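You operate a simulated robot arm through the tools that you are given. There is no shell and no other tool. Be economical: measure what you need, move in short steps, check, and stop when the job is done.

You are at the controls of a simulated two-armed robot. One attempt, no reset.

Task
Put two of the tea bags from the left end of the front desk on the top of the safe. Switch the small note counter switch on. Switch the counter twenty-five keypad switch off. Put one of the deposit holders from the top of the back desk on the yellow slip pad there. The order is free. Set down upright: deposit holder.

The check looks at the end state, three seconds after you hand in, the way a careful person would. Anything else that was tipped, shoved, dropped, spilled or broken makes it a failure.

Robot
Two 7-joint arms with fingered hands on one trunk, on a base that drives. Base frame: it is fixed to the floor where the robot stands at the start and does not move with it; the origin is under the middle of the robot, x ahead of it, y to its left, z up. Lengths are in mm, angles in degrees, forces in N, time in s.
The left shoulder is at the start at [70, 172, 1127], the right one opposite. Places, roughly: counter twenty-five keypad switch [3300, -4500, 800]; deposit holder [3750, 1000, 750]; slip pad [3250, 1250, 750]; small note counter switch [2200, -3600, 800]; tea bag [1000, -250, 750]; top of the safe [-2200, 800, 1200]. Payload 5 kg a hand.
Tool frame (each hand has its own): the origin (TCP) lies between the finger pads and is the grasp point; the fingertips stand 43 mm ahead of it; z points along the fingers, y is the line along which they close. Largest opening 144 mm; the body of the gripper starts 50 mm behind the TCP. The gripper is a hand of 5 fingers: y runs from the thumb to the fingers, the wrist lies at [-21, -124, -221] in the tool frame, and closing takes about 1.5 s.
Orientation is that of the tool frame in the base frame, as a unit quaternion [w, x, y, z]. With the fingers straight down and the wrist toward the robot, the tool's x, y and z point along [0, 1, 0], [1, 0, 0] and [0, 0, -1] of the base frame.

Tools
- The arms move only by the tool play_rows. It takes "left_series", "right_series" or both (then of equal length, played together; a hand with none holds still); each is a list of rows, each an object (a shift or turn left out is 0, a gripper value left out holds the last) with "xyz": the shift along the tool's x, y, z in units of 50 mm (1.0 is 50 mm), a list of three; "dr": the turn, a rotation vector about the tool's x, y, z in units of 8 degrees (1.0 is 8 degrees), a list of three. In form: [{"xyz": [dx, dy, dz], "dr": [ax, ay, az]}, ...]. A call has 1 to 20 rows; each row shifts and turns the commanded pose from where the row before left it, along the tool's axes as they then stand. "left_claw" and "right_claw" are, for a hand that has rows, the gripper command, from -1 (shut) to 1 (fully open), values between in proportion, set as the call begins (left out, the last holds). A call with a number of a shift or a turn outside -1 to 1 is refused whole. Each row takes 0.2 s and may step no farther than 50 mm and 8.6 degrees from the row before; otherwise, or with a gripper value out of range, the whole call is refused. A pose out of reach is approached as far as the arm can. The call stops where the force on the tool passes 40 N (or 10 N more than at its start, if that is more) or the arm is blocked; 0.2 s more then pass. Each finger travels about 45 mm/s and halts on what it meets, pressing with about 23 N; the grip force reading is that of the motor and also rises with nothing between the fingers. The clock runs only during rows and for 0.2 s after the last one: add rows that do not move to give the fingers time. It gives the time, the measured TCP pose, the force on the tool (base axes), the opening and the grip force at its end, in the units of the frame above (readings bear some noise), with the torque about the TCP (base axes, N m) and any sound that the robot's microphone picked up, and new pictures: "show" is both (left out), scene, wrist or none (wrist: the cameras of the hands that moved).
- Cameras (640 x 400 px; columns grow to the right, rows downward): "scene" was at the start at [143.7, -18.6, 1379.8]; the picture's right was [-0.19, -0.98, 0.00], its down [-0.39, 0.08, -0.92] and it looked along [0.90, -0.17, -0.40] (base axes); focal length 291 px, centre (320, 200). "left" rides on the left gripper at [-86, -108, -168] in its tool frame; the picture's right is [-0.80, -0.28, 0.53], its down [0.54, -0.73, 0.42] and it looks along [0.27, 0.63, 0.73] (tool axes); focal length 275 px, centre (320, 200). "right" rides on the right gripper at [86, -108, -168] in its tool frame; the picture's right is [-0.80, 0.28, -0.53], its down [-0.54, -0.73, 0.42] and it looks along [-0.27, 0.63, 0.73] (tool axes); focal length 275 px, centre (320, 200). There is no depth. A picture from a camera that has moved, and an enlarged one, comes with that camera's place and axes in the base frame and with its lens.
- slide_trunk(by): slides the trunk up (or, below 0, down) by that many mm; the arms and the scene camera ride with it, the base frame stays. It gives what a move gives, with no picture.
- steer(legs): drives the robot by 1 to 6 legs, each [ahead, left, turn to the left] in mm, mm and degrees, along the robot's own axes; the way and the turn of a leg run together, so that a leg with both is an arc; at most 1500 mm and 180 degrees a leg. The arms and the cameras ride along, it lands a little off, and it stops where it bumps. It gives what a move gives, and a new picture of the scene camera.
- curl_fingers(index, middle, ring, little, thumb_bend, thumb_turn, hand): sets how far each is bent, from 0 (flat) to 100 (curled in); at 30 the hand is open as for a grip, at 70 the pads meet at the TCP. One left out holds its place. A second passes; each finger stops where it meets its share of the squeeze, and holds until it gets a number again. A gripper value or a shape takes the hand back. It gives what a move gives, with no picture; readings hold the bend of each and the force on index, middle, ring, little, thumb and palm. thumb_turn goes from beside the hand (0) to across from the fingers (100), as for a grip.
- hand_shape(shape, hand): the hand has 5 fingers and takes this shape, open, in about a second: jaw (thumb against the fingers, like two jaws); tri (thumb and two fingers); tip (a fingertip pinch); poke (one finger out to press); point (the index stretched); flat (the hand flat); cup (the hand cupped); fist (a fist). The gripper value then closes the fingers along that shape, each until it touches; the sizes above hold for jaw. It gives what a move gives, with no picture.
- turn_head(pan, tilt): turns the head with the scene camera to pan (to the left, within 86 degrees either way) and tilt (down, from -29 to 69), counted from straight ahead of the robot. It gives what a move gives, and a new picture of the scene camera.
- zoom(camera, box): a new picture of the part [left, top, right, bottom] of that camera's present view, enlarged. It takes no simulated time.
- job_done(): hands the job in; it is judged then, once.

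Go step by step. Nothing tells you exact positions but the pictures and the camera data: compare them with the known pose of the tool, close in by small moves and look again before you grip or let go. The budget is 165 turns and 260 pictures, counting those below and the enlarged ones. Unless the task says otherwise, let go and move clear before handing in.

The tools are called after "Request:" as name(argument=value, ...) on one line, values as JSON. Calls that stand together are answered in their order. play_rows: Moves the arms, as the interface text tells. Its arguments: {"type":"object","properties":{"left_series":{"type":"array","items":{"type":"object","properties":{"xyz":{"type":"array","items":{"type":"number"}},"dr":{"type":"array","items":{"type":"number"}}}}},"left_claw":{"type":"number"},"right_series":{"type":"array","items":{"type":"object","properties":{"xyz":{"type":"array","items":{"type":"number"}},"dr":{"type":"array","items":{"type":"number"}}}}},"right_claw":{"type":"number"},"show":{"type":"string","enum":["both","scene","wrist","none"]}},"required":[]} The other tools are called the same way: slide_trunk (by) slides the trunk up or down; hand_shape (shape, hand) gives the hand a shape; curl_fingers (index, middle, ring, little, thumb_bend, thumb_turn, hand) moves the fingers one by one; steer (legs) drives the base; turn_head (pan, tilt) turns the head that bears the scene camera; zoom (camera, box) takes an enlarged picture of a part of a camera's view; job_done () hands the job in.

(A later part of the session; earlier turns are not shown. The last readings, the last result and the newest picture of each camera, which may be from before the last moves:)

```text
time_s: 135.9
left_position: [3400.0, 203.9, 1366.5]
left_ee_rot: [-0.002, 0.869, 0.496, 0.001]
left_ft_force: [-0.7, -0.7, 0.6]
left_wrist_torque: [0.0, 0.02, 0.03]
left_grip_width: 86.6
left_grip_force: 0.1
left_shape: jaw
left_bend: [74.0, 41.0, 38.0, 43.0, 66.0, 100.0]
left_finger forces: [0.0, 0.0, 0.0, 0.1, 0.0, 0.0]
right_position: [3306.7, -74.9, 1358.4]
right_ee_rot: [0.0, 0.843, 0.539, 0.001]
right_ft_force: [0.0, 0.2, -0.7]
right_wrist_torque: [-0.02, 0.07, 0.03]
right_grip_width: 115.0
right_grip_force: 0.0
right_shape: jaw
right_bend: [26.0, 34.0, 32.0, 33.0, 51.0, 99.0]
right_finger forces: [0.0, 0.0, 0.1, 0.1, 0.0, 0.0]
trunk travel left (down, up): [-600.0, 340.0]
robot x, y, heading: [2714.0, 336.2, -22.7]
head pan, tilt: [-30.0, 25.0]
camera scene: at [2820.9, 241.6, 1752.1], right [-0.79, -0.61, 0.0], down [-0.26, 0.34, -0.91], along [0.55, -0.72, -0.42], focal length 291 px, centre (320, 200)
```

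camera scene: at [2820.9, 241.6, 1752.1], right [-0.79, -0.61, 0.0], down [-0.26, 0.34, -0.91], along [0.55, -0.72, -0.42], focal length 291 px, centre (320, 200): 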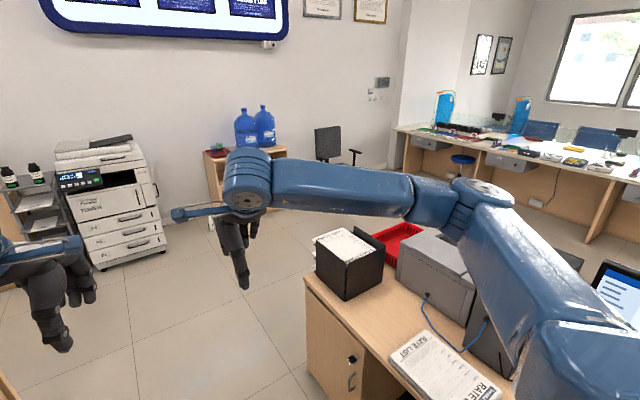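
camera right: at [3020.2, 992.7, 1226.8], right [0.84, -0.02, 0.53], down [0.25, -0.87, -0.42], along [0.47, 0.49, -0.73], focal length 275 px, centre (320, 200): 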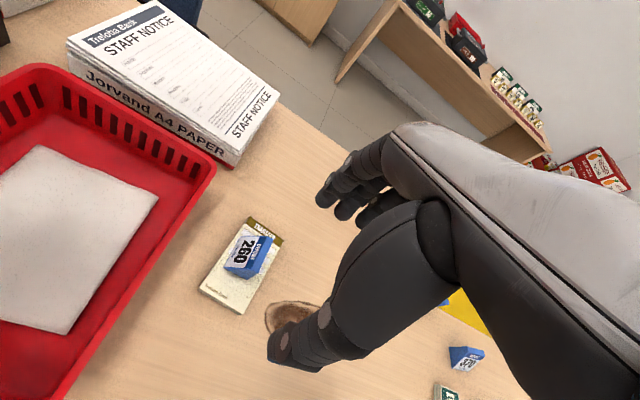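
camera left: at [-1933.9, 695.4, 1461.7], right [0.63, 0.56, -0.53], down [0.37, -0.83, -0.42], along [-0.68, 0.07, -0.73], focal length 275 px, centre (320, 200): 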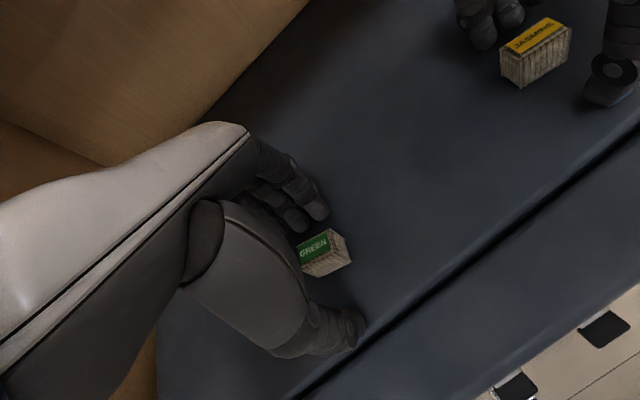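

There is a wide clear path round the far end of the desk. Driving forward past it, then right.

Request:
steer(legs=[[0, 0, 1.7], [1450, 0, 0], [350, 0, 0], [0, -1450, 0]])

Request:
turn_head(pan=-60, tilt=20)

```text
time_s: 138.2
left_position: [3520.5, 184.7, 1370.9]
left_ee_rot: [0.001, 0.86, 0.511, 0.004]
left_ft_force: [-1.1, 0.1, 0.7]
left_wrist_torque: [-0.07, -0.11, 0.05]
left_grip_width: 86.4
left_grip_force: 0.1
left_shape: jaw
left_bend: [74.0, 41.0, 38.0, 43.0, 66.0, 100.0]
left_finger forces: [0.0, 0.0, 0.1, 0.0, 0.0, 0.0]
right_position: [3436.3, -99.5, 1363.6]
right_ee_rot: [0.003, 0.834, 0.552, 0.002]
right_ft_force: [-0.4, -0.8, 0.8]
right_wrist_torque: [-0.05, -0.12, -0.04]
right_grip_width: 114.9
right_grip_force: 0.1
right_shape: jaw
right_bend: [26.0, 34.0, 32.0, 33.0, 51.0, 99.0]
right_finger forces: [0.1, 0.0, 0.0, 0.0, 0.1, 0.0]
trunk travel left (down, up): [-600.0, 340.0]
robot x, y, heading: [2840.2, 286.2, -20.7]
head pan, tilt: [-30.0, 25.0]
stopped in leg 2: the robot was blocked; the commanded pose is now the measured one
camera scene: at [2938.6, 201.2, 1753.2], right [-0.77, -0.63, 0.0], down [-0.26, 0.33, -0.91], along [0.58, -0.7, -0.42], focal length 291 px, centre (320, 200)
```

scene: 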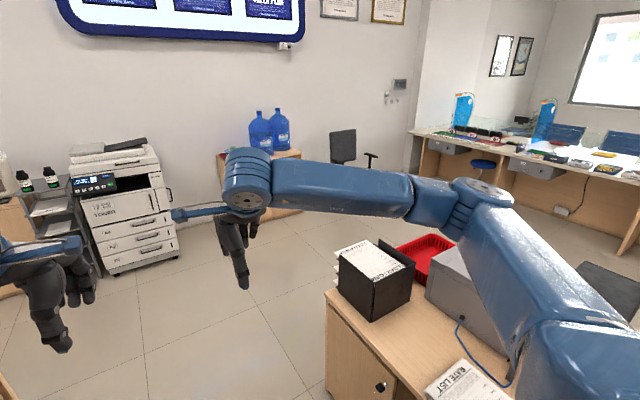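

```text
time_s: 139.2
left_position: [3531.8, 179.6, 1365.6]
left_ee_rot: [-0.002, 0.86, 0.511, 0.001]
left_ft_force: [-0.1, 0.3, -0.1]
left_wrist_torque: [0.0, 0.05, -0.02]
left_grip_width: 86.3
left_grip_force: 0.1
left_shape: jaw
left_bend: [74.0, 41.0, 38.0, 43.0, 66.0, 100.0]
left_finger forces: [0.0, 0.0, 0.0, 0.0, 0.0, 0.1]
right_position: [3448.6, -104.5, 1356.7]
right_ee_rot: [-0.001, 0.833, 0.553, 0.0]
right_ft_force: [-0.1, 0.2, -0.1]
right_wrist_torque: [0.04, 0.07, -0.05]
right_grip_width: 115.1
right_grip_force: 0.1
right_shape: jaw
right_bend: [26.0, 34.0, 32.0, 33.0, 51.0, 99.0]
right_finger forces: [0.0, 0.0, 0.1, 0.0, 0.1, 0.0]
trunk travel left (down, up): [-600.0, 340.0]
robot x, y, heading: [2839.3, 286.7, -20.5]
head pan, tilt: [-60.0, 20.0]
camera scene: at [2909.4, 175.8, 1759.9], right [-0.99, -0.16, 0.0], down [-0.06, 0.34, -0.94], along [0.15, -0.93, -0.34], focal length 291 px, centre (320, 200)
```

scene: 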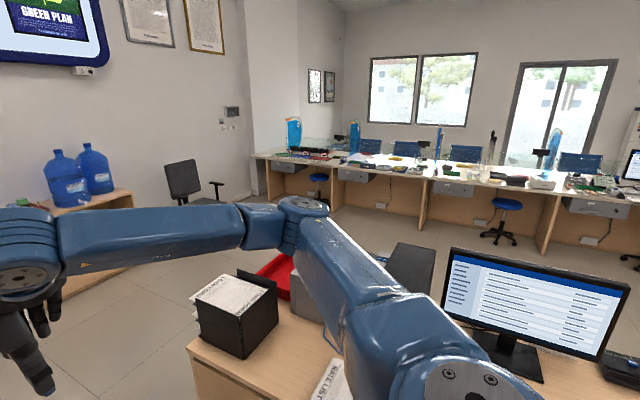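

Blocked again after 135 mm — I must see what is next to the base; possibly the chair. Looking down on the right.

Request:
turn_head(pan=-80, tilt=60)

Request:
turn_head(pan=0, tilt=69)

```text
time_s: 140.2
left_position: [3529.3, 180.3, 1367.2]
left_ee_rot: [-0.001, 0.86, 0.511, 0.001]
left_ft_force: [0.2, 0.2, 0.2]
left_wrist_torque: [0.01, -0.02, 0.02]
left_grip_width: 86.4
left_grip_force: 0.1
left_shape: jaw
left_bend: [74.0, 41.0, 38.0, 43.0, 66.0, 100.0]
left_finger forces: [0.0, 0.0, 0.1, 0.0, 0.1, 0.0]
right_position: [3444.1, -102.7, 1360.1]
right_ee_rot: [0.0, 0.833, 0.553, 0.0]
right_ft_force: [0.3, -0.9, -0.1]
right_wrist_torque: [0.01, 0.0, 0.0]
right_grip_width: 115.0
right_grip_force: 0.0
right_shape: jaw
right_bend: [26.0, 34.0, 32.0, 33.0, 51.0, 99.0]
right_finger forces: [0.0, 0.0, 0.0, 0.0, 0.0, 0.0]
trunk travel left (down, up): [-600.0, 340.0]
robot x, y, heading: [2838.1, 286.5, -21.0]
head pan, tilt: [-80.0, 60.0]
camera scene: at [2878.2, 203.4, 1702.1], right [-0.98, 0.18, 0.0], down [0.16, 0.85, -0.5], along [-0.09, -0.49, -0.87], focal length 291 px, centre (320, 200)
```

scene: 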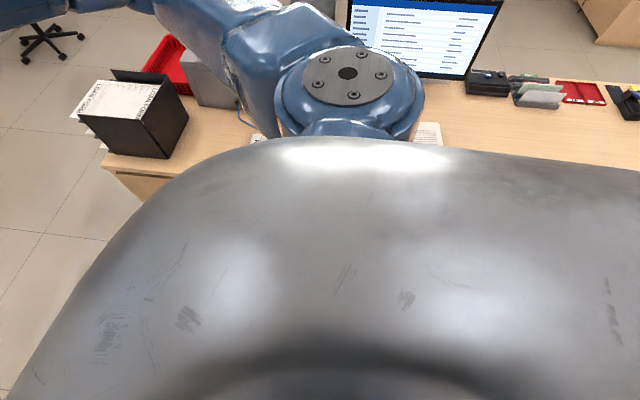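

```text
time_s: 141.8
left_position: [3528.9, 180.3, 1367.4]
left_ee_rot: [-0.002, 0.86, 0.51, 0.001]
left_ft_force: [1.7, 0.9, 1.0]
left_wrist_torque: [-0.01, -0.01, -0.01]
left_grip_width: 86.5
left_grip_force: 0.1
left_shape: jaw
left_bend: [74.0, 41.0, 38.0, 43.0, 66.0, 100.0]
left_finger forces: [0.1, 0.0, 0.0, 0.1, 0.0, 0.0]
right_position: [3444.7, -102.2, 1359.3]
right_ee_rot: [0.0, 0.833, 0.553, 0.0]
right_ft_force: [-0.1, -0.9, -0.1]
right_wrist_torque: [-0.02, 0.01, 0.01]
right_grip_width: 115.0
right_grip_force: 0.0
right_shape: jaw
right_bend: [26.0, 34.0, 32.0, 33.0, 51.0, 99.0]
right_finger forces: [0.0, 0.0, 0.1, 0.1, 0.1, 0.0]
trunk travel left (down, up): [-600.0, 340.0]
robot x, y, heading: [2838.5, 293.1, -20.9]
head pan, tilt: [0.0, 68.8]
camera scene: at [2942.8, 249.2, 1692.7], right [-0.35, -0.94, 0.0], down [-0.87, 0.33, -0.36], along [0.34, -0.13, -0.93], focal length 291 px, centre (320, 200)
```

scene: 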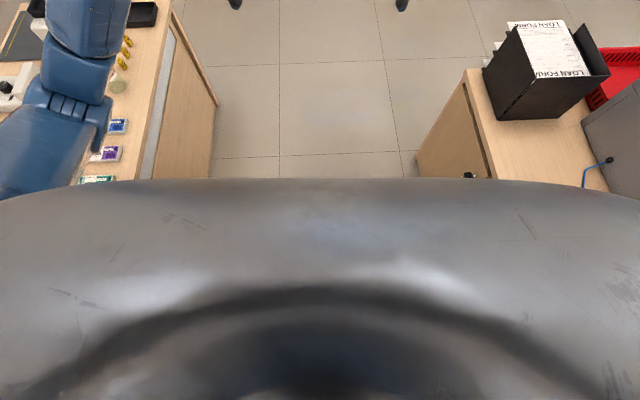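

The chair beside the desk (hidden under my chest) is the likely obstacle. I'll back off 500 mm and look at it.

Request:
steer(legs=[[-600, 40, 0]])

Request:
turn_head(pan=-30, tilt=50)

```text
time_s: 145.2
left_position: [2980.6, 427.6, 1367.4]
left_ee_rot: [-0.002, 0.861, 0.509, 0.001]
left_ft_force: [0.2, -1.0, 0.3]
left_wrist_torque: [0.02, 0.04, -0.01]
left_grip_width: 86.1
left_grip_force: 0.0
left_shape: jaw
left_bend: [74.0, 41.0, 38.0, 43.0, 66.0, 100.0]
left_finger forces: [0.1, 0.1, 0.0, 0.0, 0.0, 0.1]
right_position: [2894.8, 146.2, 1357.3]
right_ee_rot: [-0.001, 0.834, 0.551, 0.0]
right_ft_force: [1.2, -0.4, -0.4]
right_wrist_torque: [0.02, 0.01, 0.0]
right_grip_width: 115.1
right_grip_force: 0.0
right_shape: jaw
right_bend: [26.0, 34.0, 32.0, 33.0, 51.0, 99.0]
right_finger forces: [0.0, 0.1, 0.0, 0.1, 0.0, 0.0]
trunk travel left (down, up): [-600.0, 340.0]
robot x, y, heading: [2294.6, 538.4, -20.9]
head pan, tilt: [0.0, 68.8]
camera scene: at [2395.7, 498.7, 1692.5], right [-0.36, -0.93, 0.0], down [-0.87, 0.33, -0.36], along [0.34, -0.13, -0.93], focal length 291 px, centre (320, 200)
```

scene: 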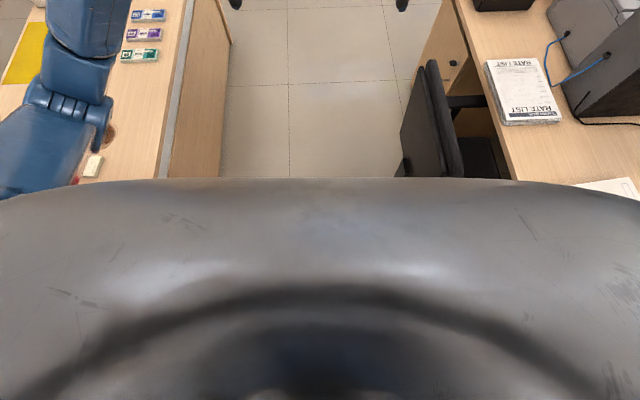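

```text
time_s: 146.1
left_position: [2979.1, 430.2, 1366.5]
left_ee_rot: [0.0, 0.861, 0.509, 0.001]
left_ft_force: [1.0, 0.2, 0.6]
left_wrist_torque: [-0.04, -0.03, -0.05]
left_grip_width: 86.2
left_grip_force: 0.0
left_shape: jaw
left_bend: [74.0, 41.0, 38.0, 43.0, 66.0, 100.0]
left_finger forces: [0.0, 0.0, 0.1, 0.0, 0.0, 0.0]
right_position: [2895.2, 145.5, 1359.7]
right_ee_rot: [0.001, 0.835, 0.551, 0.0]
right_ft_force: [0.6, 0.4, 0.4]
right_wrist_torque: [0.02, 0.02, 0.02]
right_grip_width: 115.2
right_grip_force: 0.0
right_shape: jaw
right_bend: [26.0, 34.0, 32.0, 33.0, 51.0, 99.0]
right_finger forces: [0.0, 0.0, 0.0, 0.0, 0.1, 0.0]
trunk travel left (down, up): [-600.0, 340.0]
robot x, y, heading: [2292.8, 540.3, -21.0]
head pan, tilt: [-30.0, 50.0]
camera scene: at [2390.0, 459.9, 1714.6], right [-0.78, -0.63, 0.0], down [-0.48, 0.59, -0.64], along [0.41, -0.5, -0.77], focal length 291 px, centre (320, 200)
```

scene: 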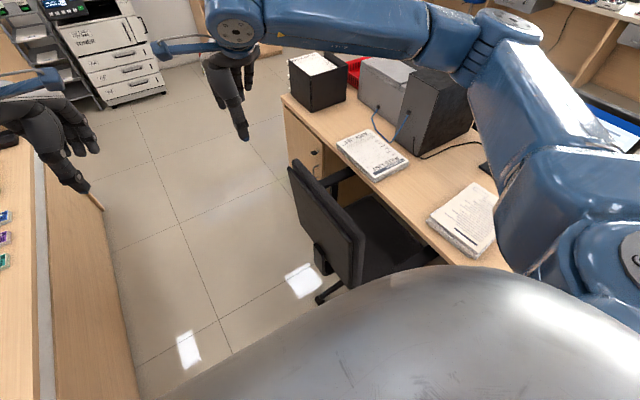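

The chair back reaches to v≈960, leaving a tight gap. I'll take the safer route: back out of the aisle and go round the near end of the desk, where the floor is known to be clear.

Request:
steer(legs=[[-1450, 0, 0], [-200, 0, 0], [0, -1200, 0], [0, -1050, 0]])

Request:
turn_head(pan=-25, tilt=20)

```text
time_s: 165.4
left_position: [703.7, -1159.2, 1367.1]
left_ee_rot: [-0.002, 0.85, 0.526, 0.001]
left_ft_force: [-1.1, 1.4, 0.2]
left_wrist_torque: [-0.01, 0.02, 0.01]
left_grip_width: 86.2
left_grip_force: 0.0
left_shape: jaw
left_bend: [74.0, 41.0, 38.0, 43.0, 66.0, 100.0]
left_finger forces: [0.1, 0.1, 0.0, 0.0, 0.0, 0.1]
right_position: [631.3, -1446.6, 1359.1]
right_ee_rot: [0.0, 0.823, 0.568, 0.0]
right_ft_force: [1.4, -0.3, 0.6]
right_wrist_torque: [-0.04, 0.0, 0.01]
right_grip_width: 115.2
right_grip_force: 0.1
right_shape: jaw
right_bend: [26.0, 34.0, 32.0, 33.0, 51.0, 99.0]
right_finger forces: [0.1, 0.0, 0.0, 0.0, 0.1, 0.0]
trunk travel left (down, up): [-600.0, 340.0]
robot x, y, heading: [10.5, -1080.9, -18.6]
head pan, tilt: [-30.0, 50.0]
camera scene: at [114.0, -1153.1, 1714.6], right [-0.75, -0.66, 0.0], down [-0.51, 0.57, -0.64], along [0.43, -0.48, -0.77], focal length 291 px, centre (320, 200)
```

scene: 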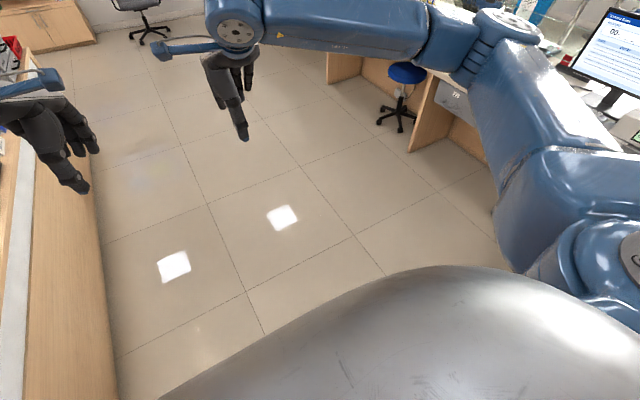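

```text
time_s: 166.4
left_position: [703.7, -1160.5, 1367.1]
left_ee_rot: [-0.001, 0.851, 0.526, 0.002]
left_ft_force: [0.1, -0.4, -0.3]
left_wrist_torque: [0.0, -0.01, 0.01]
left_grip_width: 86.3
left_grip_force: 0.1
left_shape: jaw
left_bend: [74.0, 41.0, 38.0, 43.0, 66.0, 100.0]
left_finger forces: [0.1, 0.0, 0.0, 0.0, 0.1, 0.0]
right_position: [630.5, -1446.6, 1358.1]
right_ee_rot: [0.0, 0.823, 0.568, 0.0]
right_ft_force: [-0.8, -0.2, 0.3]
right_wrist_torque: [-0.01, 0.01, 0.02]
right_grip_width: 115.3
right_grip_force: 0.0
right_shape: jaw
right_bend: [26.0, 34.0, 32.0, 33.0, 51.0, 99.0]
right_finger forces: [0.0, 0.0, 0.0, 0.0, 0.1, 0.0]
trunk travel left (down, up): [-600.0, 340.0]
robot x, y, heading: [11.9, -1079.6, -18.5]
head pan, tilt: [-25.0, 20.0]
camera scene: at [130.2, -1160.7, 1760.1], right [-0.69, -0.73, 0.0], down [-0.25, 0.24, -0.94], along [0.68, -0.65, -0.34], focal length 291 px, centre (320, 200)
```

scene: 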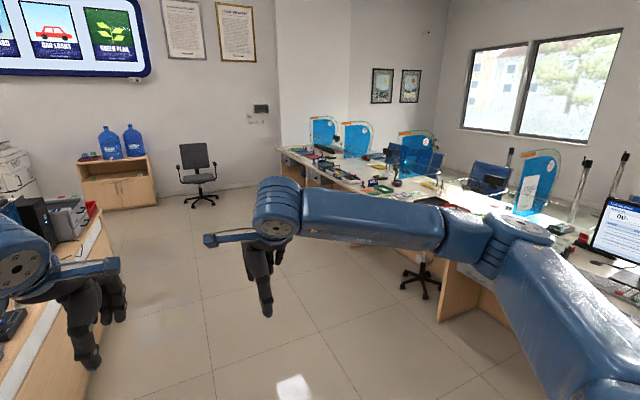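

Clear floor between the desk and the teller counter (front edge v≈-2500). Driving along it toward the note counter.

Request:
steer(legs=[[0, 0, -2.5], [0, -500, 0], [1450, 0, 0], [1000, 0, 0]])

Request:
turn_head(pan=-75, tilt=25)

```text
time_s: 181.4
left_position: [2854.5, -2480.0, 1367.4]
left_ee_rot: [0.0, 0.851, 0.525, 0.001]
left_ft_force: [-0.9, -0.4, 0.2]
left_wrist_torque: [-0.01, -0.01, -0.01]
left_grip_width: 86.5
left_grip_force: 0.0
left_shape: jaw
left_bend: [74.0, 41.0, 38.0, 43.0, 66.0, 100.0]
left_finger forces: [0.0, 0.0, 0.0, 0.0, 0.0, 0.1]
right_position: [2780.8, -2765.1, 1359.7]
right_ee_rot: [0.001, 0.824, 0.566, 0.001]
right_ft_force: [-0.1, 0.5, 0.1]
right_wrist_torque: [-0.01, -0.01, -0.01]
right_grip_width: 115.1
right_grip_force: 0.0
right_shape: jaw
right_bend: [26.0, 34.0, 32.0, 33.0, 51.0, 99.0]
right_finger forces: [0.1, 0.1, 0.0, 0.1, 0.0, 0.1]
trunk travel left (down, up): [-600.0, 340.0]
robot x, y, heading: [2164.7, -2395.0, -18.7]
head pan, tilt: [-25.0, 20.0]
camera scene: at [2280.6, -2478.6, 1760.3], right [-0.69, -0.72, 0.0], down [-0.25, 0.24, -0.94], along [0.68, -0.65, -0.34], focal length 291 px, centre (320, 200)
```

scene: 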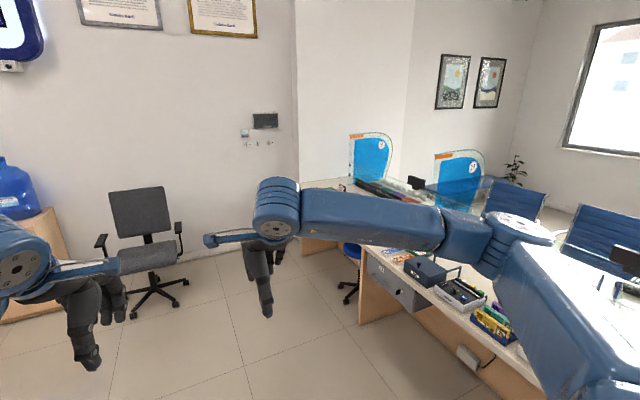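

```text
time_s: 182.6
left_position: [2854.8, -2481.2, 1367.1]
left_ee_rot: [-0.002, 0.852, 0.524, 0.001]
left_ft_force: [0.9, 0.5, -0.5]
left_wrist_torque: [0.0, -0.02, 0.0]
left_grip_width: 86.4
left_grip_force: 0.1
left_shape: jaw
left_bend: [74.0, 41.0, 38.0, 43.0, 66.0, 100.0]
left_finger forces: [0.1, 0.1, 0.1, 0.0, 0.0, 0.1]
right_position: [2780.1, -2765.9, 1357.8]
right_ee_rot: [0.0, 0.824, 0.566, -0.001]
right_ft_force: [-0.4, -0.9, 0.5]
right_wrist_torque: [0.04, 0.0, 0.0]
right_grip_width: 115.0
right_grip_force: 0.0
right_shape: jaw
right_bend: [26.0, 34.0, 32.0, 33.0, 51.0, 99.0]
right_finger forces: [0.1, 0.0, 0.0, 0.0, 0.0, 0.1]
trunk travel left (down, up): [-600.0, 340.0]
robot x, y, heading: [2164.3, -2396.3, -18.9]
head pan, tilt: [-75.0, 25.0]
camera scene: at [2208.1, -2506.4, 1752.2], right [-1.0, 0.06, 0.0], down [0.03, 0.42, -0.91], along [-0.06, -0.9, -0.42], focal length 291 px, centre (320, 200)
```

scene: 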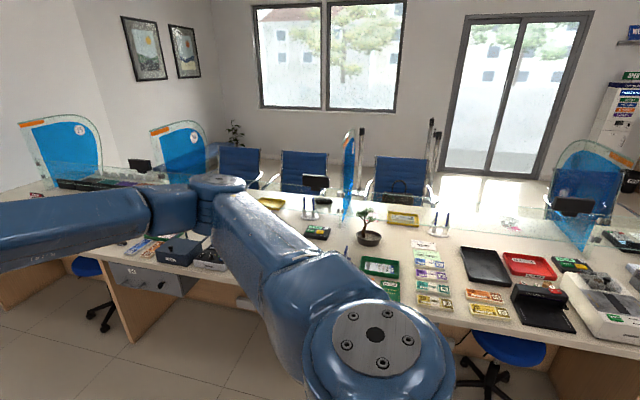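

I'm beside the counter; the first target is behind my arm. Turning right to face the teller counter.

Request:
steer(legs=[[0, 0, -92]])

Request:
turn_head(pan=0, tilt=30)

```text
time_s: 186.9
left_position: [2055.3, -3085.6, 1366.9]
left_ee_rot: [-0.001, 0.969, -0.248, 0.002]
left_ft_force: [0.7, -0.5, -0.3]
left_wrist_torque: [-0.03, 0.02, 0.04]
left_grip_width: 86.3
left_grip_force: 0.1
left_shape: jaw
left_bend: [74.0, 41.0, 38.0, 43.0, 66.0, 100.0]
left_finger forces: [0.0, 0.0, 0.0, 0.0, 0.1, 0.0]
right_position: [1771.2, -2999.8, 1358.4]
right_ee_rot: [-0.001, 0.98, -0.2, 0.001]
right_ft_force: [-0.2, -0.5, -0.2]
right_wrist_torque: [-0.03, 0.0, 0.02]
right_grip_width: 115.0
right_grip_force: 0.0
right_shape: jaw
right_bend: [26.0, 34.0, 32.0, 33.0, 51.0, 99.0]
right_finger forces: [0.1, 0.0, 0.0, 0.1, 0.0, 0.1]
trunk travel left (down, up): [-600.0, 340.0]
robot x, y, heading: [2165.2, -2395.8, -110.7]
head pan, tilt: [-75.0, 25.0]
camera scene: at [2057.2, -2436.4, 1752.1], right [0.1, 0.99, 0.0], down [0.42, -0.04, -0.91], along [-0.9, 0.09, -0.42], focal length 291 px, centre (320, 200)
```

scene: 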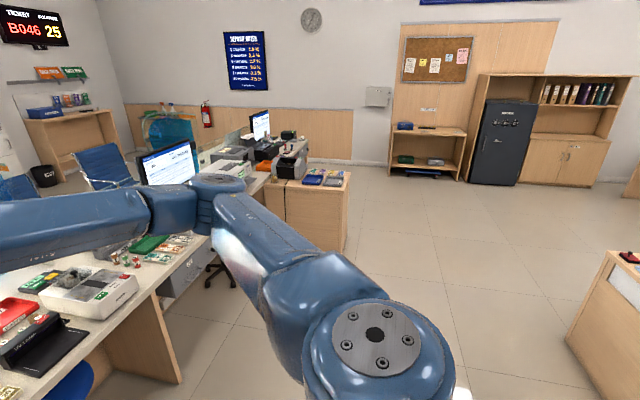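

```text
time_s: 188.4
left_position: [2055.2, -3083.8, 1367.5]
left_ee_rot: [-0.001, 0.969, -0.248, 0.001]
left_ft_force: [0.9, -0.4, 0.3]
left_wrist_torque: [-0.02, 0.0, 0.04]
left_grip_width: 86.4
left_grip_force: 0.1
left_shape: jaw
left_bend: [74.0, 41.0, 38.0, 43.0, 66.0, 100.0]
left_finger forces: [0.1, 0.0, 0.0, 0.0, 0.0, 0.0]
right_position: [1771.1, -3000.6, 1359.1]
right_ee_rot: [0.001, 0.98, -0.2, 0.0]
right_ft_force: [-0.3, 0.7, -1.5]
right_wrist_torque: [0.0, 0.0, 0.02]
right_grip_width: 114.9
right_grip_force: 0.0
right_shape: jaw
right_bend: [26.0, 34.0, 32.0, 33.0, 51.0, 99.0]
right_finger forces: [0.1, 0.0, 0.0, 0.1, 0.0, 0.0]
trunk travel left (down, up): [-600.0, 340.0]
robot x, y, heading: [2164.5, -2397.6, -110.8]
head pan, tilt: [0.0, 30.0]
camera scene: at [2116.0, -2530.0, 1744.1], right [-0.93, 0.36, 0.0], down [0.18, 0.47, -0.87], along [-0.31, -0.81, -0.5], focal length 291 px, centre (320, 200)
```

scene: 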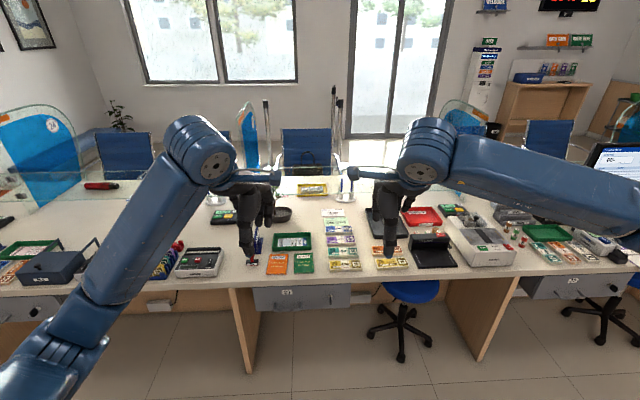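

Request:
zoom(camera="scene", box=[330, 180, 540, 311])

Request:
zoom(camera="scene", box=[0, 160, 330, 330])

```text
3.05 times, centred on (435, 246) of scene
camera zoom: at [2116.0, -2530.0, 1744.1], right [-0.93, 0.36, 0.0], down [0.18, 0.47, -0.87], along [-0.31, -0.81, -0.5], focal length 888 px, centre (-30, 61)
```

zoom: 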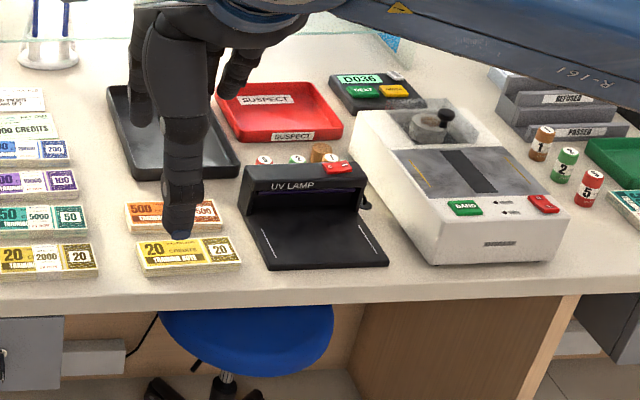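

```text
1.94 times, centred on (165, 245) of scene
camera zoom: at [2116.0, -2530.0, 1744.1], right [-0.93, 0.36, 0.0], down [0.18, 0.47, -0.87], along [-0.31, -0.81, -0.5], focal length 565 px, centre (621, 113)
```

zoom: 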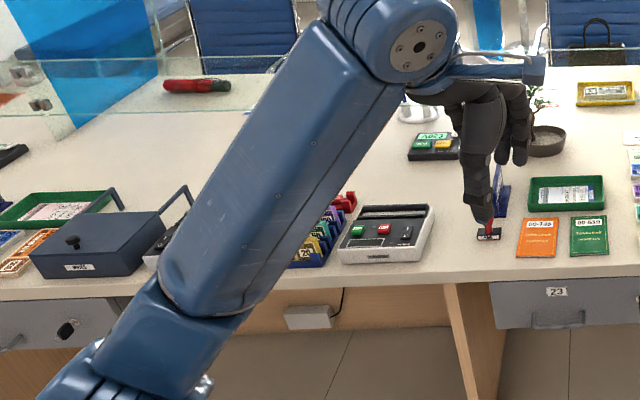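

A grey device with green/red keys and a rocker at ≈[2278,-3709] is likely the small note counter. Moving left along the counter so it lies to my front right.

Request:
steer(legs=[[200, 700, 0]])

Request:
turn_head(pan=-10, tilt=40)

```text
time_s: 192.3
left_position: [2627.3, -3523.5, 1367.8]
left_ee_rot: [0.0, 0.968, -0.25, 0.003]
left_ft_force: [-0.1, 0.7, 0.2]
left_wrist_torque: [-0.02, -0.04, -0.01]
left_grip_width: 86.3
left_grip_force: 0.1
left_shape: jaw
left_bend: [74.0, 41.0, 38.0, 43.0, 66.0, 100.0]
left_finger forces: [0.0, 0.1, 0.1, 0.1, 0.0, 0.1]
right_position: [2343.2, -3437.6, 1358.6]
right_ee_rot: [0.0, 0.979, -0.202, -0.001]
right_ft_force: [-1.0, -0.3, -0.1]
right_wrist_torque: [0.0, -0.02, 0.02]
right_grip_width: 114.8
right_grip_force: 0.1
right_shape: jaw
right_bend: [26.0, 34.0, 32.0, 33.0, 51.0, 99.0]
right_finger forces: [0.1, 0.0, 0.1, 0.0, 0.1, 0.0]
trunk travel left (down, up): [-600.0, 340.0]
robot x, y, heading: [2737.9, -2839.7, -110.8]
head pan, tilt: [0.0, 30.0]
camera scene: at [2689.0, -2968.7, 1744.2], right [-0.93, 0.36, 0.0], down [0.18, 0.47, -0.87], along [-0.31, -0.81, -0.5], focal length 291 px, centre (320, 200)
```

scene: 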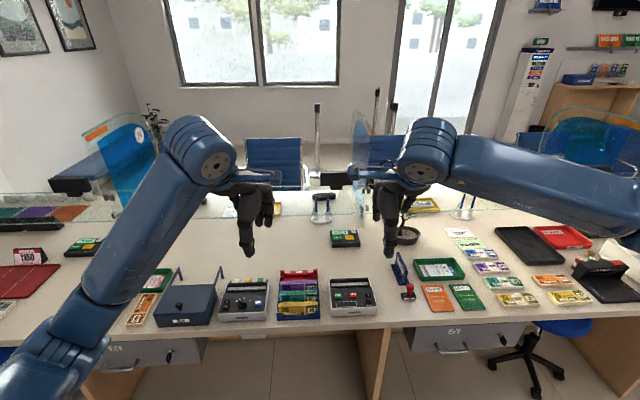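

```text
time_s: 193.0
left_position: [2627.4, -3524.4, 1367.9]
left_ee_rot: [0.0, 0.968, -0.251, 0.002]
left_ft_force: [-0.5, -0.2, -0.2]
left_wrist_torque: [0.0, 0.0, 0.0]
left_grip_width: 86.0
left_grip_force: 0.1
left_shape: jaw
left_bend: [74.0, 41.0, 38.0, 43.0, 66.0, 100.0]
left_finger forces: [0.0, 0.1, 0.1, 0.0, 0.0, 0.1]
right_position: [2345.3, -3438.8, 1358.5]
right_ee_rot: [0.0, 0.979, -0.202, 0.001]
right_ft_force: [-0.7, 0.1, 0.0]
right_wrist_torque: [0.03, 0.02, 0.01]
right_grip_width: 115.2
right_grip_force: 0.0
right_shape: jaw
right_bend: [26.0, 34.0, 32.0, 33.0, 51.0, 99.0]
right_finger forces: [0.0, 0.1, 0.1, 0.0, 0.0, 0.0]
trunk travel left (down, up): [-600.0, 340.0]
robot x, y, heading: [2739.5, -2838.2, -111.1]
head pan, tilt: [-10.0, 40.0]
camera scene: at [2678.8, -2958.1, 1728.8], right [-0.86, 0.51, 0.0], down [0.33, 0.55, -0.77], along [-0.39, -0.66, -0.64], focal length 291 px, centre (320, 200)
```

scene: 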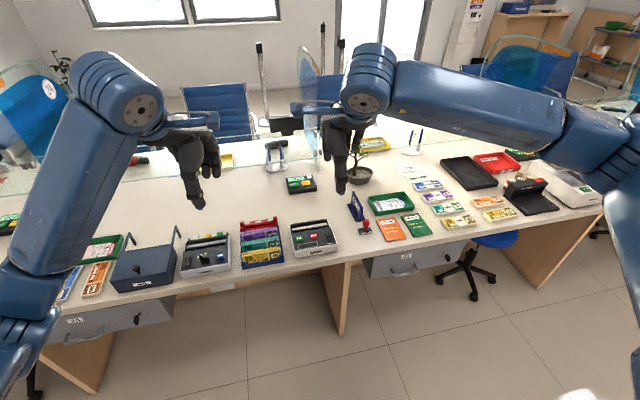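

Request:
zoom(camera="scene", box=[170, 200, 350, 300])

Request:
zoom(camera="scene", box=[0, 130, 200, 255])

Request:
zoom(camera="scene", box=[260, 160, 360, 222])

```text
3.56 times, centred on (260, 250) of scene
camera zoom: at [2678.8, -2958.1, 1728.8], right [-0.86, 0.51, 0.0], down [0.33, 0.55, -0.77], along [-0.39, -0.66, -0.64], focal length 1036 px, centre (533, 22)
```

zoom: 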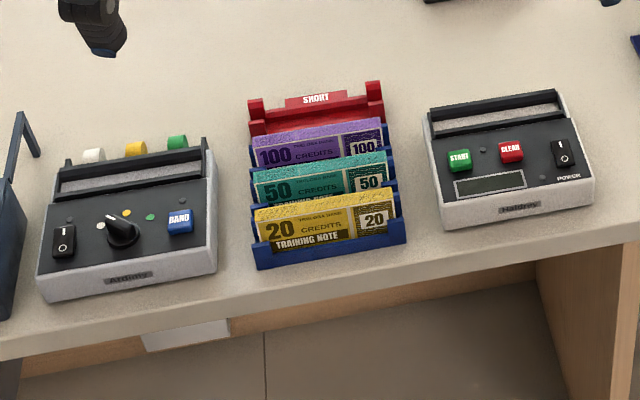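

```text
3.20 times, centred on (100, 192) of scene
camera zoom: at [2678.8, -2958.1, 1728.8], right [-0.86, 0.51, 0.0], down [0.33, 0.55, -0.77], along [-0.39, -0.66, -0.64], focal length 932 px, centre (1024, 224)
```

zoom: 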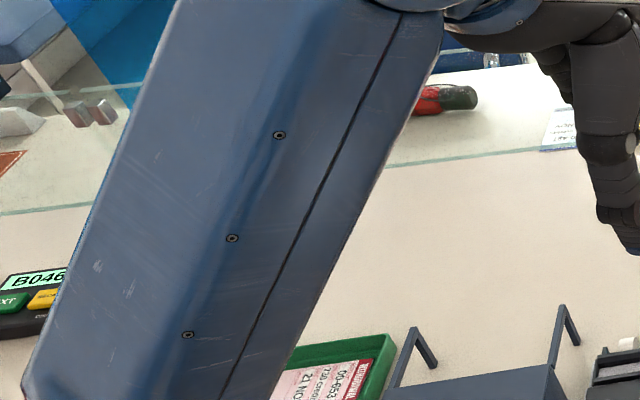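

```text
6.40 times, centred on (310, 191) of scene
camera zoom: at [2678.8, -2958.1, 1728.8], right [-0.86, 0.51, 0.0], down [0.33, 0.55, -0.77], along [-0.39, -0.66, -0.64], focal length 1864 px, centre (384, 258)
```

zoom: 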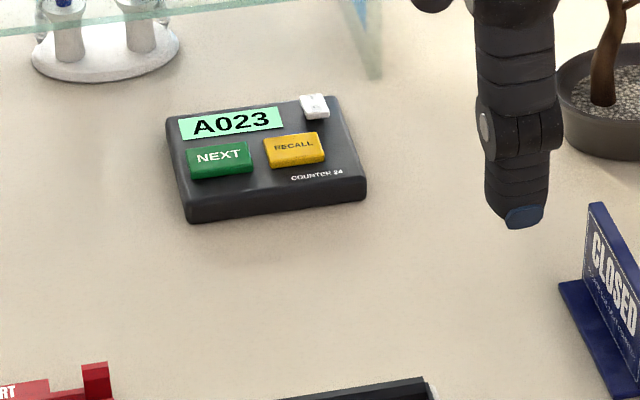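

The "Halldrey" unit (START/CLEAR/POWER rocker) at ≈[2219,-3668] is the small note counter. The "B046" keypad further left should be counter 25's. I'll move up, lower the trunk and put the right hand in poke shape.

Request:
steer(legs=[[200, 0, 0]])

Request:
slide_trunk(by=-280)

Request:
hand_shape(hand="right", shape="poke")

Request:
turn_head(pan=-10, tilt=45)

Request:
zoom(camera="right", box=[0, 0, 640, 400])

```text
time_s: 194.6
left_position: [2556.5, -3706.5, 1368.6]
left_ee_rot: [0.003, 0.968, -0.251, 0.002]
left_ft_force: [-0.4, 0.8, -0.4]
left_wrist_torque: [-0.05, -0.01, 0.04]
left_grip_width: 86.2
left_grip_force: 0.1
left_shape: jaw
left_bend: [74.0, 41.0, 38.0, 43.0, 66.0, 100.0]
left_finger forces: [0.1, 0.0, 0.0, 0.1, 0.0, 0.0]
right_position: [2273.7, -3619.6, 1360.8]
right_ee_rot: [0.002, 0.979, -0.201, -0.001]
right_ft_force: [-0.1, 1.0, 0.7]
right_wrist_torque: [-0.07, 0.03, -0.04]
right_grip_width: 115.1
right_grip_force: 0.1
right_shape: jaw
right_bend: [26.0, 34.0, 32.0, 33.0, 51.0, 99.0]
right_finger forces: [0.0, 0.1, 0.1, 0.1, 0.1, 0.0]
trunk travel left (down, up): [-600.0, 340.0]
robot x, y, heading: [2669.8, -3023.0, -111.1]
head pan, tilt: [-10.0, 40.0]
camera scene: at [2609.0, -3139.0, 1729.4], right [-0.86, 0.52, 0.0], down [0.33, 0.55, -0.77], along [-0.4, -0.66, -0.64], focal length 291 px, centre (320, 200)
```

scene: 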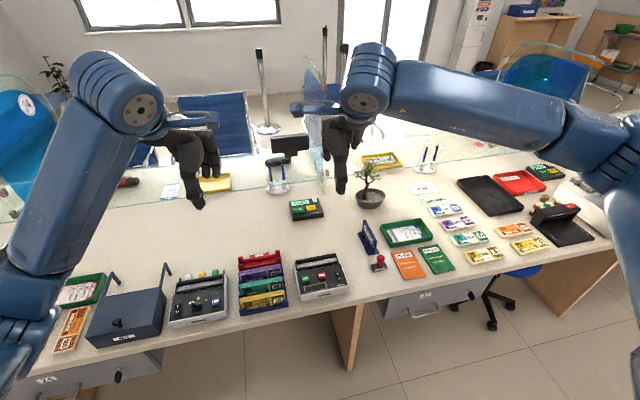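

```text
time_s: 197.5
left_position: [2555.4, -3709.7, 1087.0]
left_ee_rot: [0.001, 0.968, -0.25, 0.002]
left_ft_force: [-0.7, 0.3, -0.1]
left_wrist_torque: [0.01, -0.01, -0.01]
left_grip_width: 86.6
left_grip_force: 0.0
left_shape: jaw
left_bend: [74.0, 41.0, 38.0, 43.0, 66.0, 100.0]
left_finger forces: [0.1, 0.0, 0.0, 0.0, 0.0, 0.0]
right_position: [2272.2, -3623.8, 1079.2]
right_ee_rot: [0.0, 0.979, -0.202, -0.001]
right_ft_force: [0.0, -0.2, -0.3]
right_wrist_torque: [-0.02, 0.0, 0.02]
right_grip_width: 114.9
right_grip_force: 0.2
right_shape: jaw
right_bend: [26.0, 34.0, 32.0, 33.0, 51.0, 99.0]
right_finger forces: [0.0, 0.0, 0.0, 0.1, 0.1, 0.0]
trunk travel left (down, up): [-320.0, 620.0]
robot x, y, heading: [2667.7, -3022.8, -110.9]
head pan, tilt: [-10.0, 40.0]
```

```text
time_s: 198.4
left_position: [2555.0, -3709.3, 1088.2]
left_ee_rot: [-0.001, 0.968, -0.251, 0.001]
left_ft_force: [-0.7, 0.0, -0.5]
left_wrist_torque: [-0.03, -0.02, -0.01]
left_grip_width: 86.3
left_grip_force: 0.1
left_shape: jaw
left_bend: [74.0, 41.0, 38.0, 43.0, 66.0, 100.0]
left_finger forces: [0.0, 0.0, 0.1, 0.0, 0.0, 0.1]
right_position: [2272.7, -3623.3, 1079.6]
right_ee_rot: [0.001, 0.98, -0.201, 0.0]
right_ft_force: [-0.1, -0.7, 0.3]
right_wrist_torque: [-0.01, 0.01, -0.01]
right_grip_width: 0.0
right_grip_force: 0.0
right_shape: poke
right_bend: [70.0, 70.0, 99.0, 99.0, 100.0, 100.0]
right_finger forces: [0.0, 0.0, 0.1, 0.0, 0.0, 0.0]
trunk travel left (down, up): [-320.0, 620.0]
robot x, y, heading: [2664.2, -3024.9, -111.2]
head pan, tilt: [-10.0, 40.0]
```

```text
time_s: 199.0
left_position: [2555.3, -3710.2, 1087.9]
left_ee_rot: [0.001, 0.968, -0.25, 0.002]
left_ft_force: [0.6, 0.2, -0.7]
left_wrist_torque: [-0.01, -0.02, -0.01]
left_grip_width: 86.4
left_grip_force: 0.1
left_shape: jaw
left_bend: [74.0, 41.0, 38.0, 43.0, 66.0, 100.0]
left_finger forces: [0.0, 0.0, 0.0, 0.0, 0.1, 0.1]
right_position: [2272.1, -3624.2, 1079.6]
right_ee_rot: [0.001, 0.979, -0.202, 0.0]
right_ft_force: [-0.4, -1.1, -0.6]
right_wrist_torque: [0.02, -0.04, -0.02]
right_grip_width: 0.0
right_grip_force: 0.2
right_shape: poke
right_bend: [70.0, 70.0, 99.0, 99.0, 100.0, 100.0]
right_finger forces: [0.0, 0.0, 0.0, 0.0, 0.0, 0.0]
trunk travel left (down, up): [-320.0, 620.0]
robot x, y, heading: [2665.2, -3020.1, -110.9]
head pan, tilt: [-10.0, 45.0]
camera scene: at [2609.0, -3140.6, 1441.6], right [-0.86, 0.52, 0.0], down [0.36, 0.61, -0.71], along [-0.36, -0.61, -0.71], focal length 291 px, centre (320, 200)
```

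scene: 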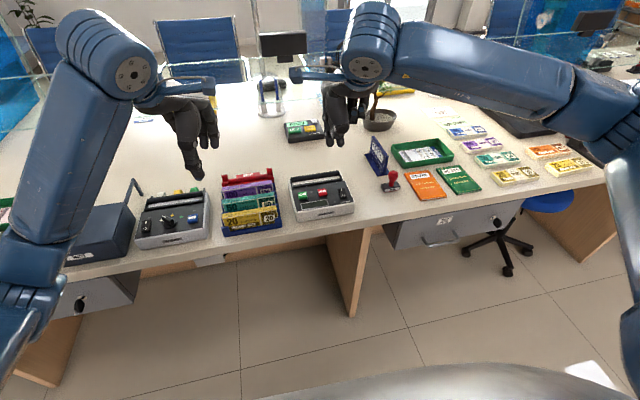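

```text
1.00 times, centred on (320, 200) of right (not enlarged: the box is as wide or as high as the picture)
camera zoom: at [2394.5, -3559.2, 1246.9], right [-0.84, 0.05, 0.53], down [-0.21, 0.88, -0.42], along [-0.49, -0.47, -0.73], focal length 275 px, centre (320, 200)
```

zoom: 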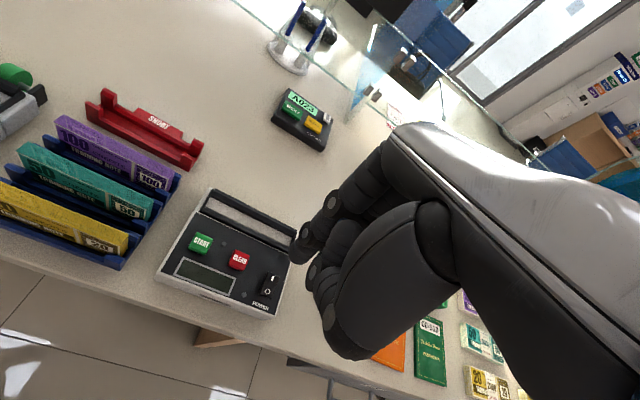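

Request:
zoom(camera="scene", box=[270, 150, 400, 231])

Request:
zoom(camera="right", box=[150, 170, 350, 295])

```text
4.92 times, centred on (335, 190) of scene
camera zoom: at [2609.0, -3140.6, 1441.6], right [-0.86, 0.52, 0.0], down [0.36, 0.61, -0.71], along [-0.36, -0.61, -0.71], focal length 1434 px, centre (246, 247)
```

zoom: 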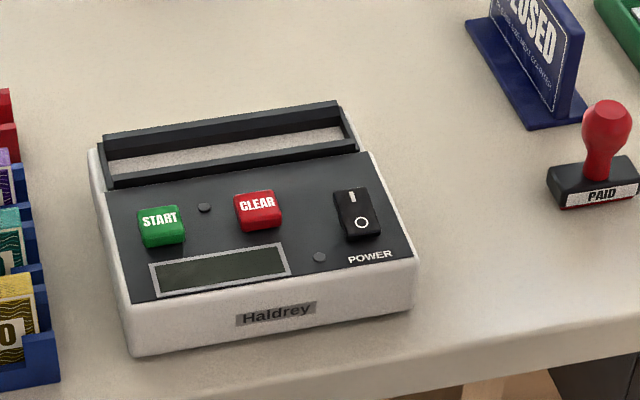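

```text
3.20 times, centred on (250, 232) of right
camera zoom: at [2394.5, -3559.2, 1246.9], right [-0.84, 0.05, 0.53], down [-0.21, 0.88, -0.42], along [-0.49, -0.47, -0.73], focal length 881 px, centre (544, 96)
```

zoom: 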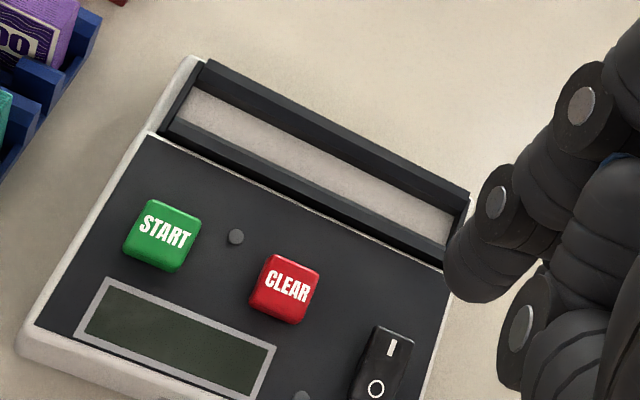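

Rocker ≈[2210,-3661,813]; press its far "I" end. Moving the right fingertip above it, to ~60 mm higher.

Request:
play_rows(right_series=[{"xyz": [-0.43, 0.62, 0]}, {"xyz": [-0.43, 0.62, 0]}, {"xyz": [0, 0, 0.8]}, {"xyz": [0, 0, 0.8]}, {"xyz": [0, 0, 0.8]}, {"xyz": [0, 0, 0.8]}, {}])

Request:
zoom(camera="right", box=[210, 180, 410, 305])

Request:
zoom(camera="scene", box=[270, 130, 400, 211])

```text
time_s: 200.6
left_position: [2556.1, -3709.8, 1086.9]
left_ee_rot: [0.0, 0.968, -0.25, 0.002]
left_ft_force: [0.6, 0.1, 0.0]
left_wrist_torque: [0.0, 0.02, 0.0]
left_grip_width: 86.4
left_grip_force: 0.0
left_shape: jaw
left_bend: [74.0, 41.0, 38.0, 43.0, 66.0, 100.0]
left_finger forces: [0.0, 0.1, 0.1, 0.1, 0.1, 0.0]
right_position: [2209.9, -3664.6, 915.7]
right_ee_rot: [0.001, 0.979, -0.202, -0.001]
right_ft_force: [-0.5, 0.0, -0.2]
right_wrist_torque: [-0.03, 0.01, 0.01]
right_grip_width: 0.0
right_grip_force: 0.1
right_shape: poke
right_bend: [70.0, 70.0, 99.0, 99.0, 100.0, 100.0]
right_finger forces: [0.1, 0.0, 0.0, 0.0, 0.0, 0.1]
trunk travel left (down, up): [-320.0, 620.0]
robot x, y, heading: [2665.4, -3021.6, -110.8]
head pan, tilt: [-10.0, 45.0]
camera scene: at [2609.5, -3140.2, 1441.6], right [-0.86, 0.52, 0.0], down [0.36, 0.61, -0.71], along [-0.37, -0.61, -0.71], focal length 291 px, centre (320, 200)
camera right: at [2331.6, -3600.4, 1082.8], right [-0.84, 0.06, 0.53], down [-0.21, 0.88, -0.42], along [-0.49, -0.47, -0.73], focal length 275 px, centre (320, 200)
```

scene: 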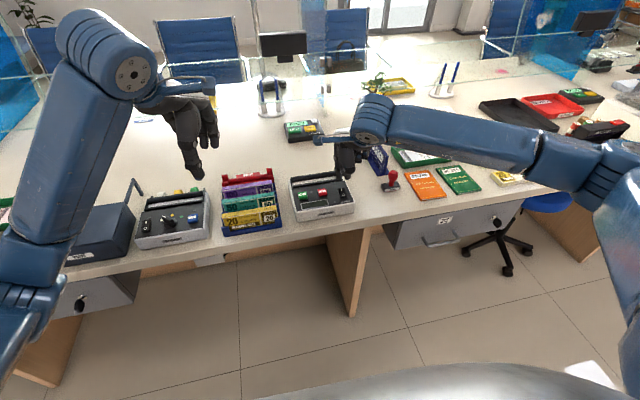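
right: 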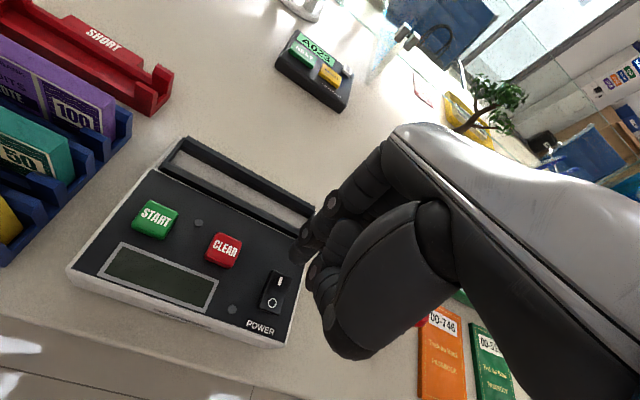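

```text
3.20 times, centred on (310, 242) of right
camera zoom: at [2331.6, -3600.4, 1082.8], right [-0.84, 0.06, 0.53], down [-0.21, 0.88, -0.42], along [-0.49, -0.47, -0.73], focal length 881 px, centre (352, 64)
```

zoom: 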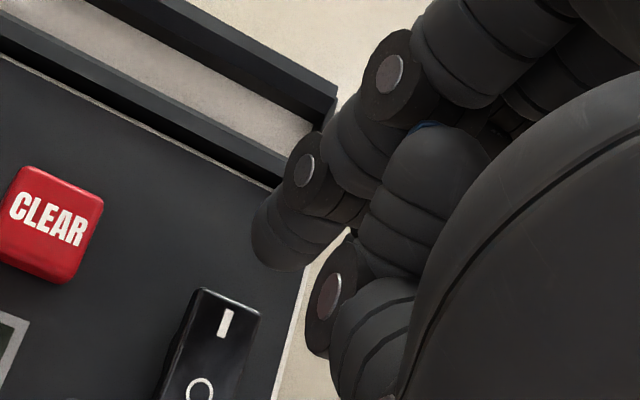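

```text
4.92 times, centred on (335, 170) of scene
camera zoom: at [2609.5, -3140.2, 1441.6], right [-0.86, 0.52, 0.0], down [0.36, 0.61, -0.71], along [-0.37, -0.61, -0.71], focal length 1434 px, centre (246, 345)
```

zoom: 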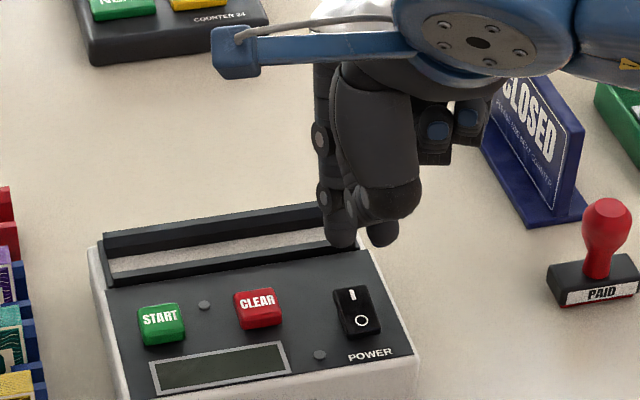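

Two fingertips project (index and middle). I'll curl the middle finger away, shift ~10 mm to the right and lower to just above the rocker.

Request:
curl_fingers(hand="right", middle=100, ring=100, little=100)

Request:
play_rows(right_series=[{"xyz": [-0.21, -0.04, 0]}, {"xyz": [0, 0, 0.4]}, {"xyz": [0, 0, 0.2]}, {}], show="none")

Request:
zoom(camera="right", box=[210, 200, 370, 300])

Request:
zoom(camera="scene", box=[290, 150, 370, 200])

```text
time_s: 201.6
left_position: [2555.6, -3710.7, 1087.7]
left_ee_rot: [0.0, 0.968, -0.25, 0.001]
left_ft_force: [0.7, 0.2, -0.2]
left_wrist_torque: [0.01, -0.02, -0.02]
left_grip_width: 86.2
left_grip_force: 0.2
left_shape: jaw
left_bend: [74.0, 41.0, 38.0, 43.0, 66.0, 100.0]
left_finger forces: [0.0, 0.1, 0.0, 0.0, 0.0, 0.1]
right_position: [2208.9, -3665.9, 915.0]
right_ee_rot: [0.001, 0.98, -0.201, 0.0]
right_ft_force: [0.9, -0.1, 0.9]
right_wrist_torque: [-0.01, -0.02, 0.0]
right_grip_width: 48.5
right_grip_force: 0.1
right_shape: fingers
right_bend: [70.0, 80.0, 100.0, 100.0, 100.0, 100.0]
right_finger forces: [0.0, 0.0, 0.0, 0.1, 0.0, 0.1]
trunk travel left (down, up): [-320.0, 620.0]
robot x, y, heading: [2667.6, -3022.4, -111.0]
head pan, tilt: [-10.0, 45.0]
```

```text
time_s: 202.6
left_position: [2554.7, -3710.5, 1087.7]
left_ee_rot: [0.0, 0.968, -0.25, 0.001]
left_ft_force: [0.7, -0.1, -0.7]
left_wrist_torque: [0.03, -0.04, 0.01]
left_grip_width: 86.1
left_grip_force: 0.0
left_shape: jaw
left_bend: [74.0, 41.0, 38.0, 43.0, 66.0, 100.0]
left_finger forces: [0.0, 0.1, 0.0, 0.0, 0.0, 0.1]
right_position: [2199.3, -3658.6, 887.3]
right_ee_rot: [0.0, 0.979, -0.202, 0.0]
right_ft_force: [0.6, 0.5, -0.7]
right_wrist_torque: [0.01, -0.02, 0.01]
right_grip_width: 48.3
right_grip_force: 0.1
right_shape: fingers
right_bend: [70.0, 80.0, 100.0, 100.0, 100.0, 100.0]
right_finger forces: [0.0, 0.0, 0.0, 0.0, 0.1, 0.0]
trunk travel left (down, up): [-320.0, 620.0]
robot x, y, heading: [2666.6, -3022.8, -111.2]
head pan, tilt: [-10.0, 45.0]
```

```text
4.00 times, centred on (290, 250) of right
camera zoom: at [2321.1, -3595.0, 1055.0], right [-0.84, 0.05, 0.53], down [-0.21, 0.88, -0.42], along [-0.49, -0.47, -0.73], focal length 1101 px, centre (440, 0)
```

zoom: 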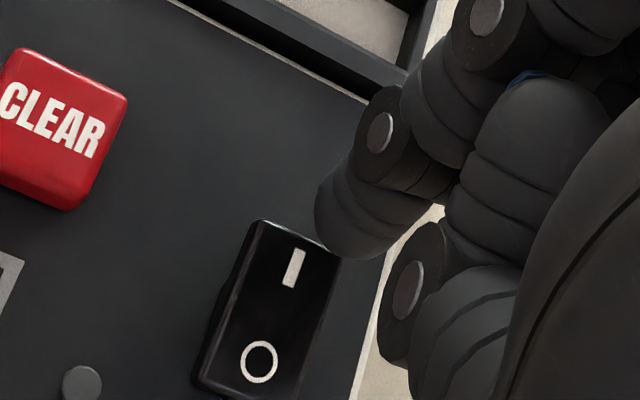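

```text
8.00 times, centred on (330, 175) of scene
camera zoom: at [2609.0, -3140.5, 1441.6], right [-0.86, 0.52, 0.0], down [0.37, 0.61, -0.71], along [-0.36, -0.61, -0.71], focal length 2330 px, centre (240, 400)
```

zoom: 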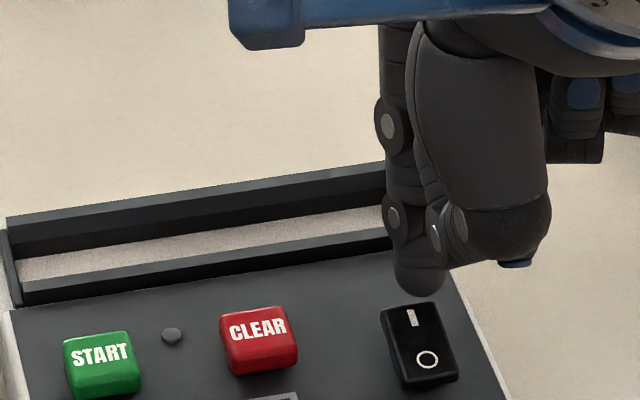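

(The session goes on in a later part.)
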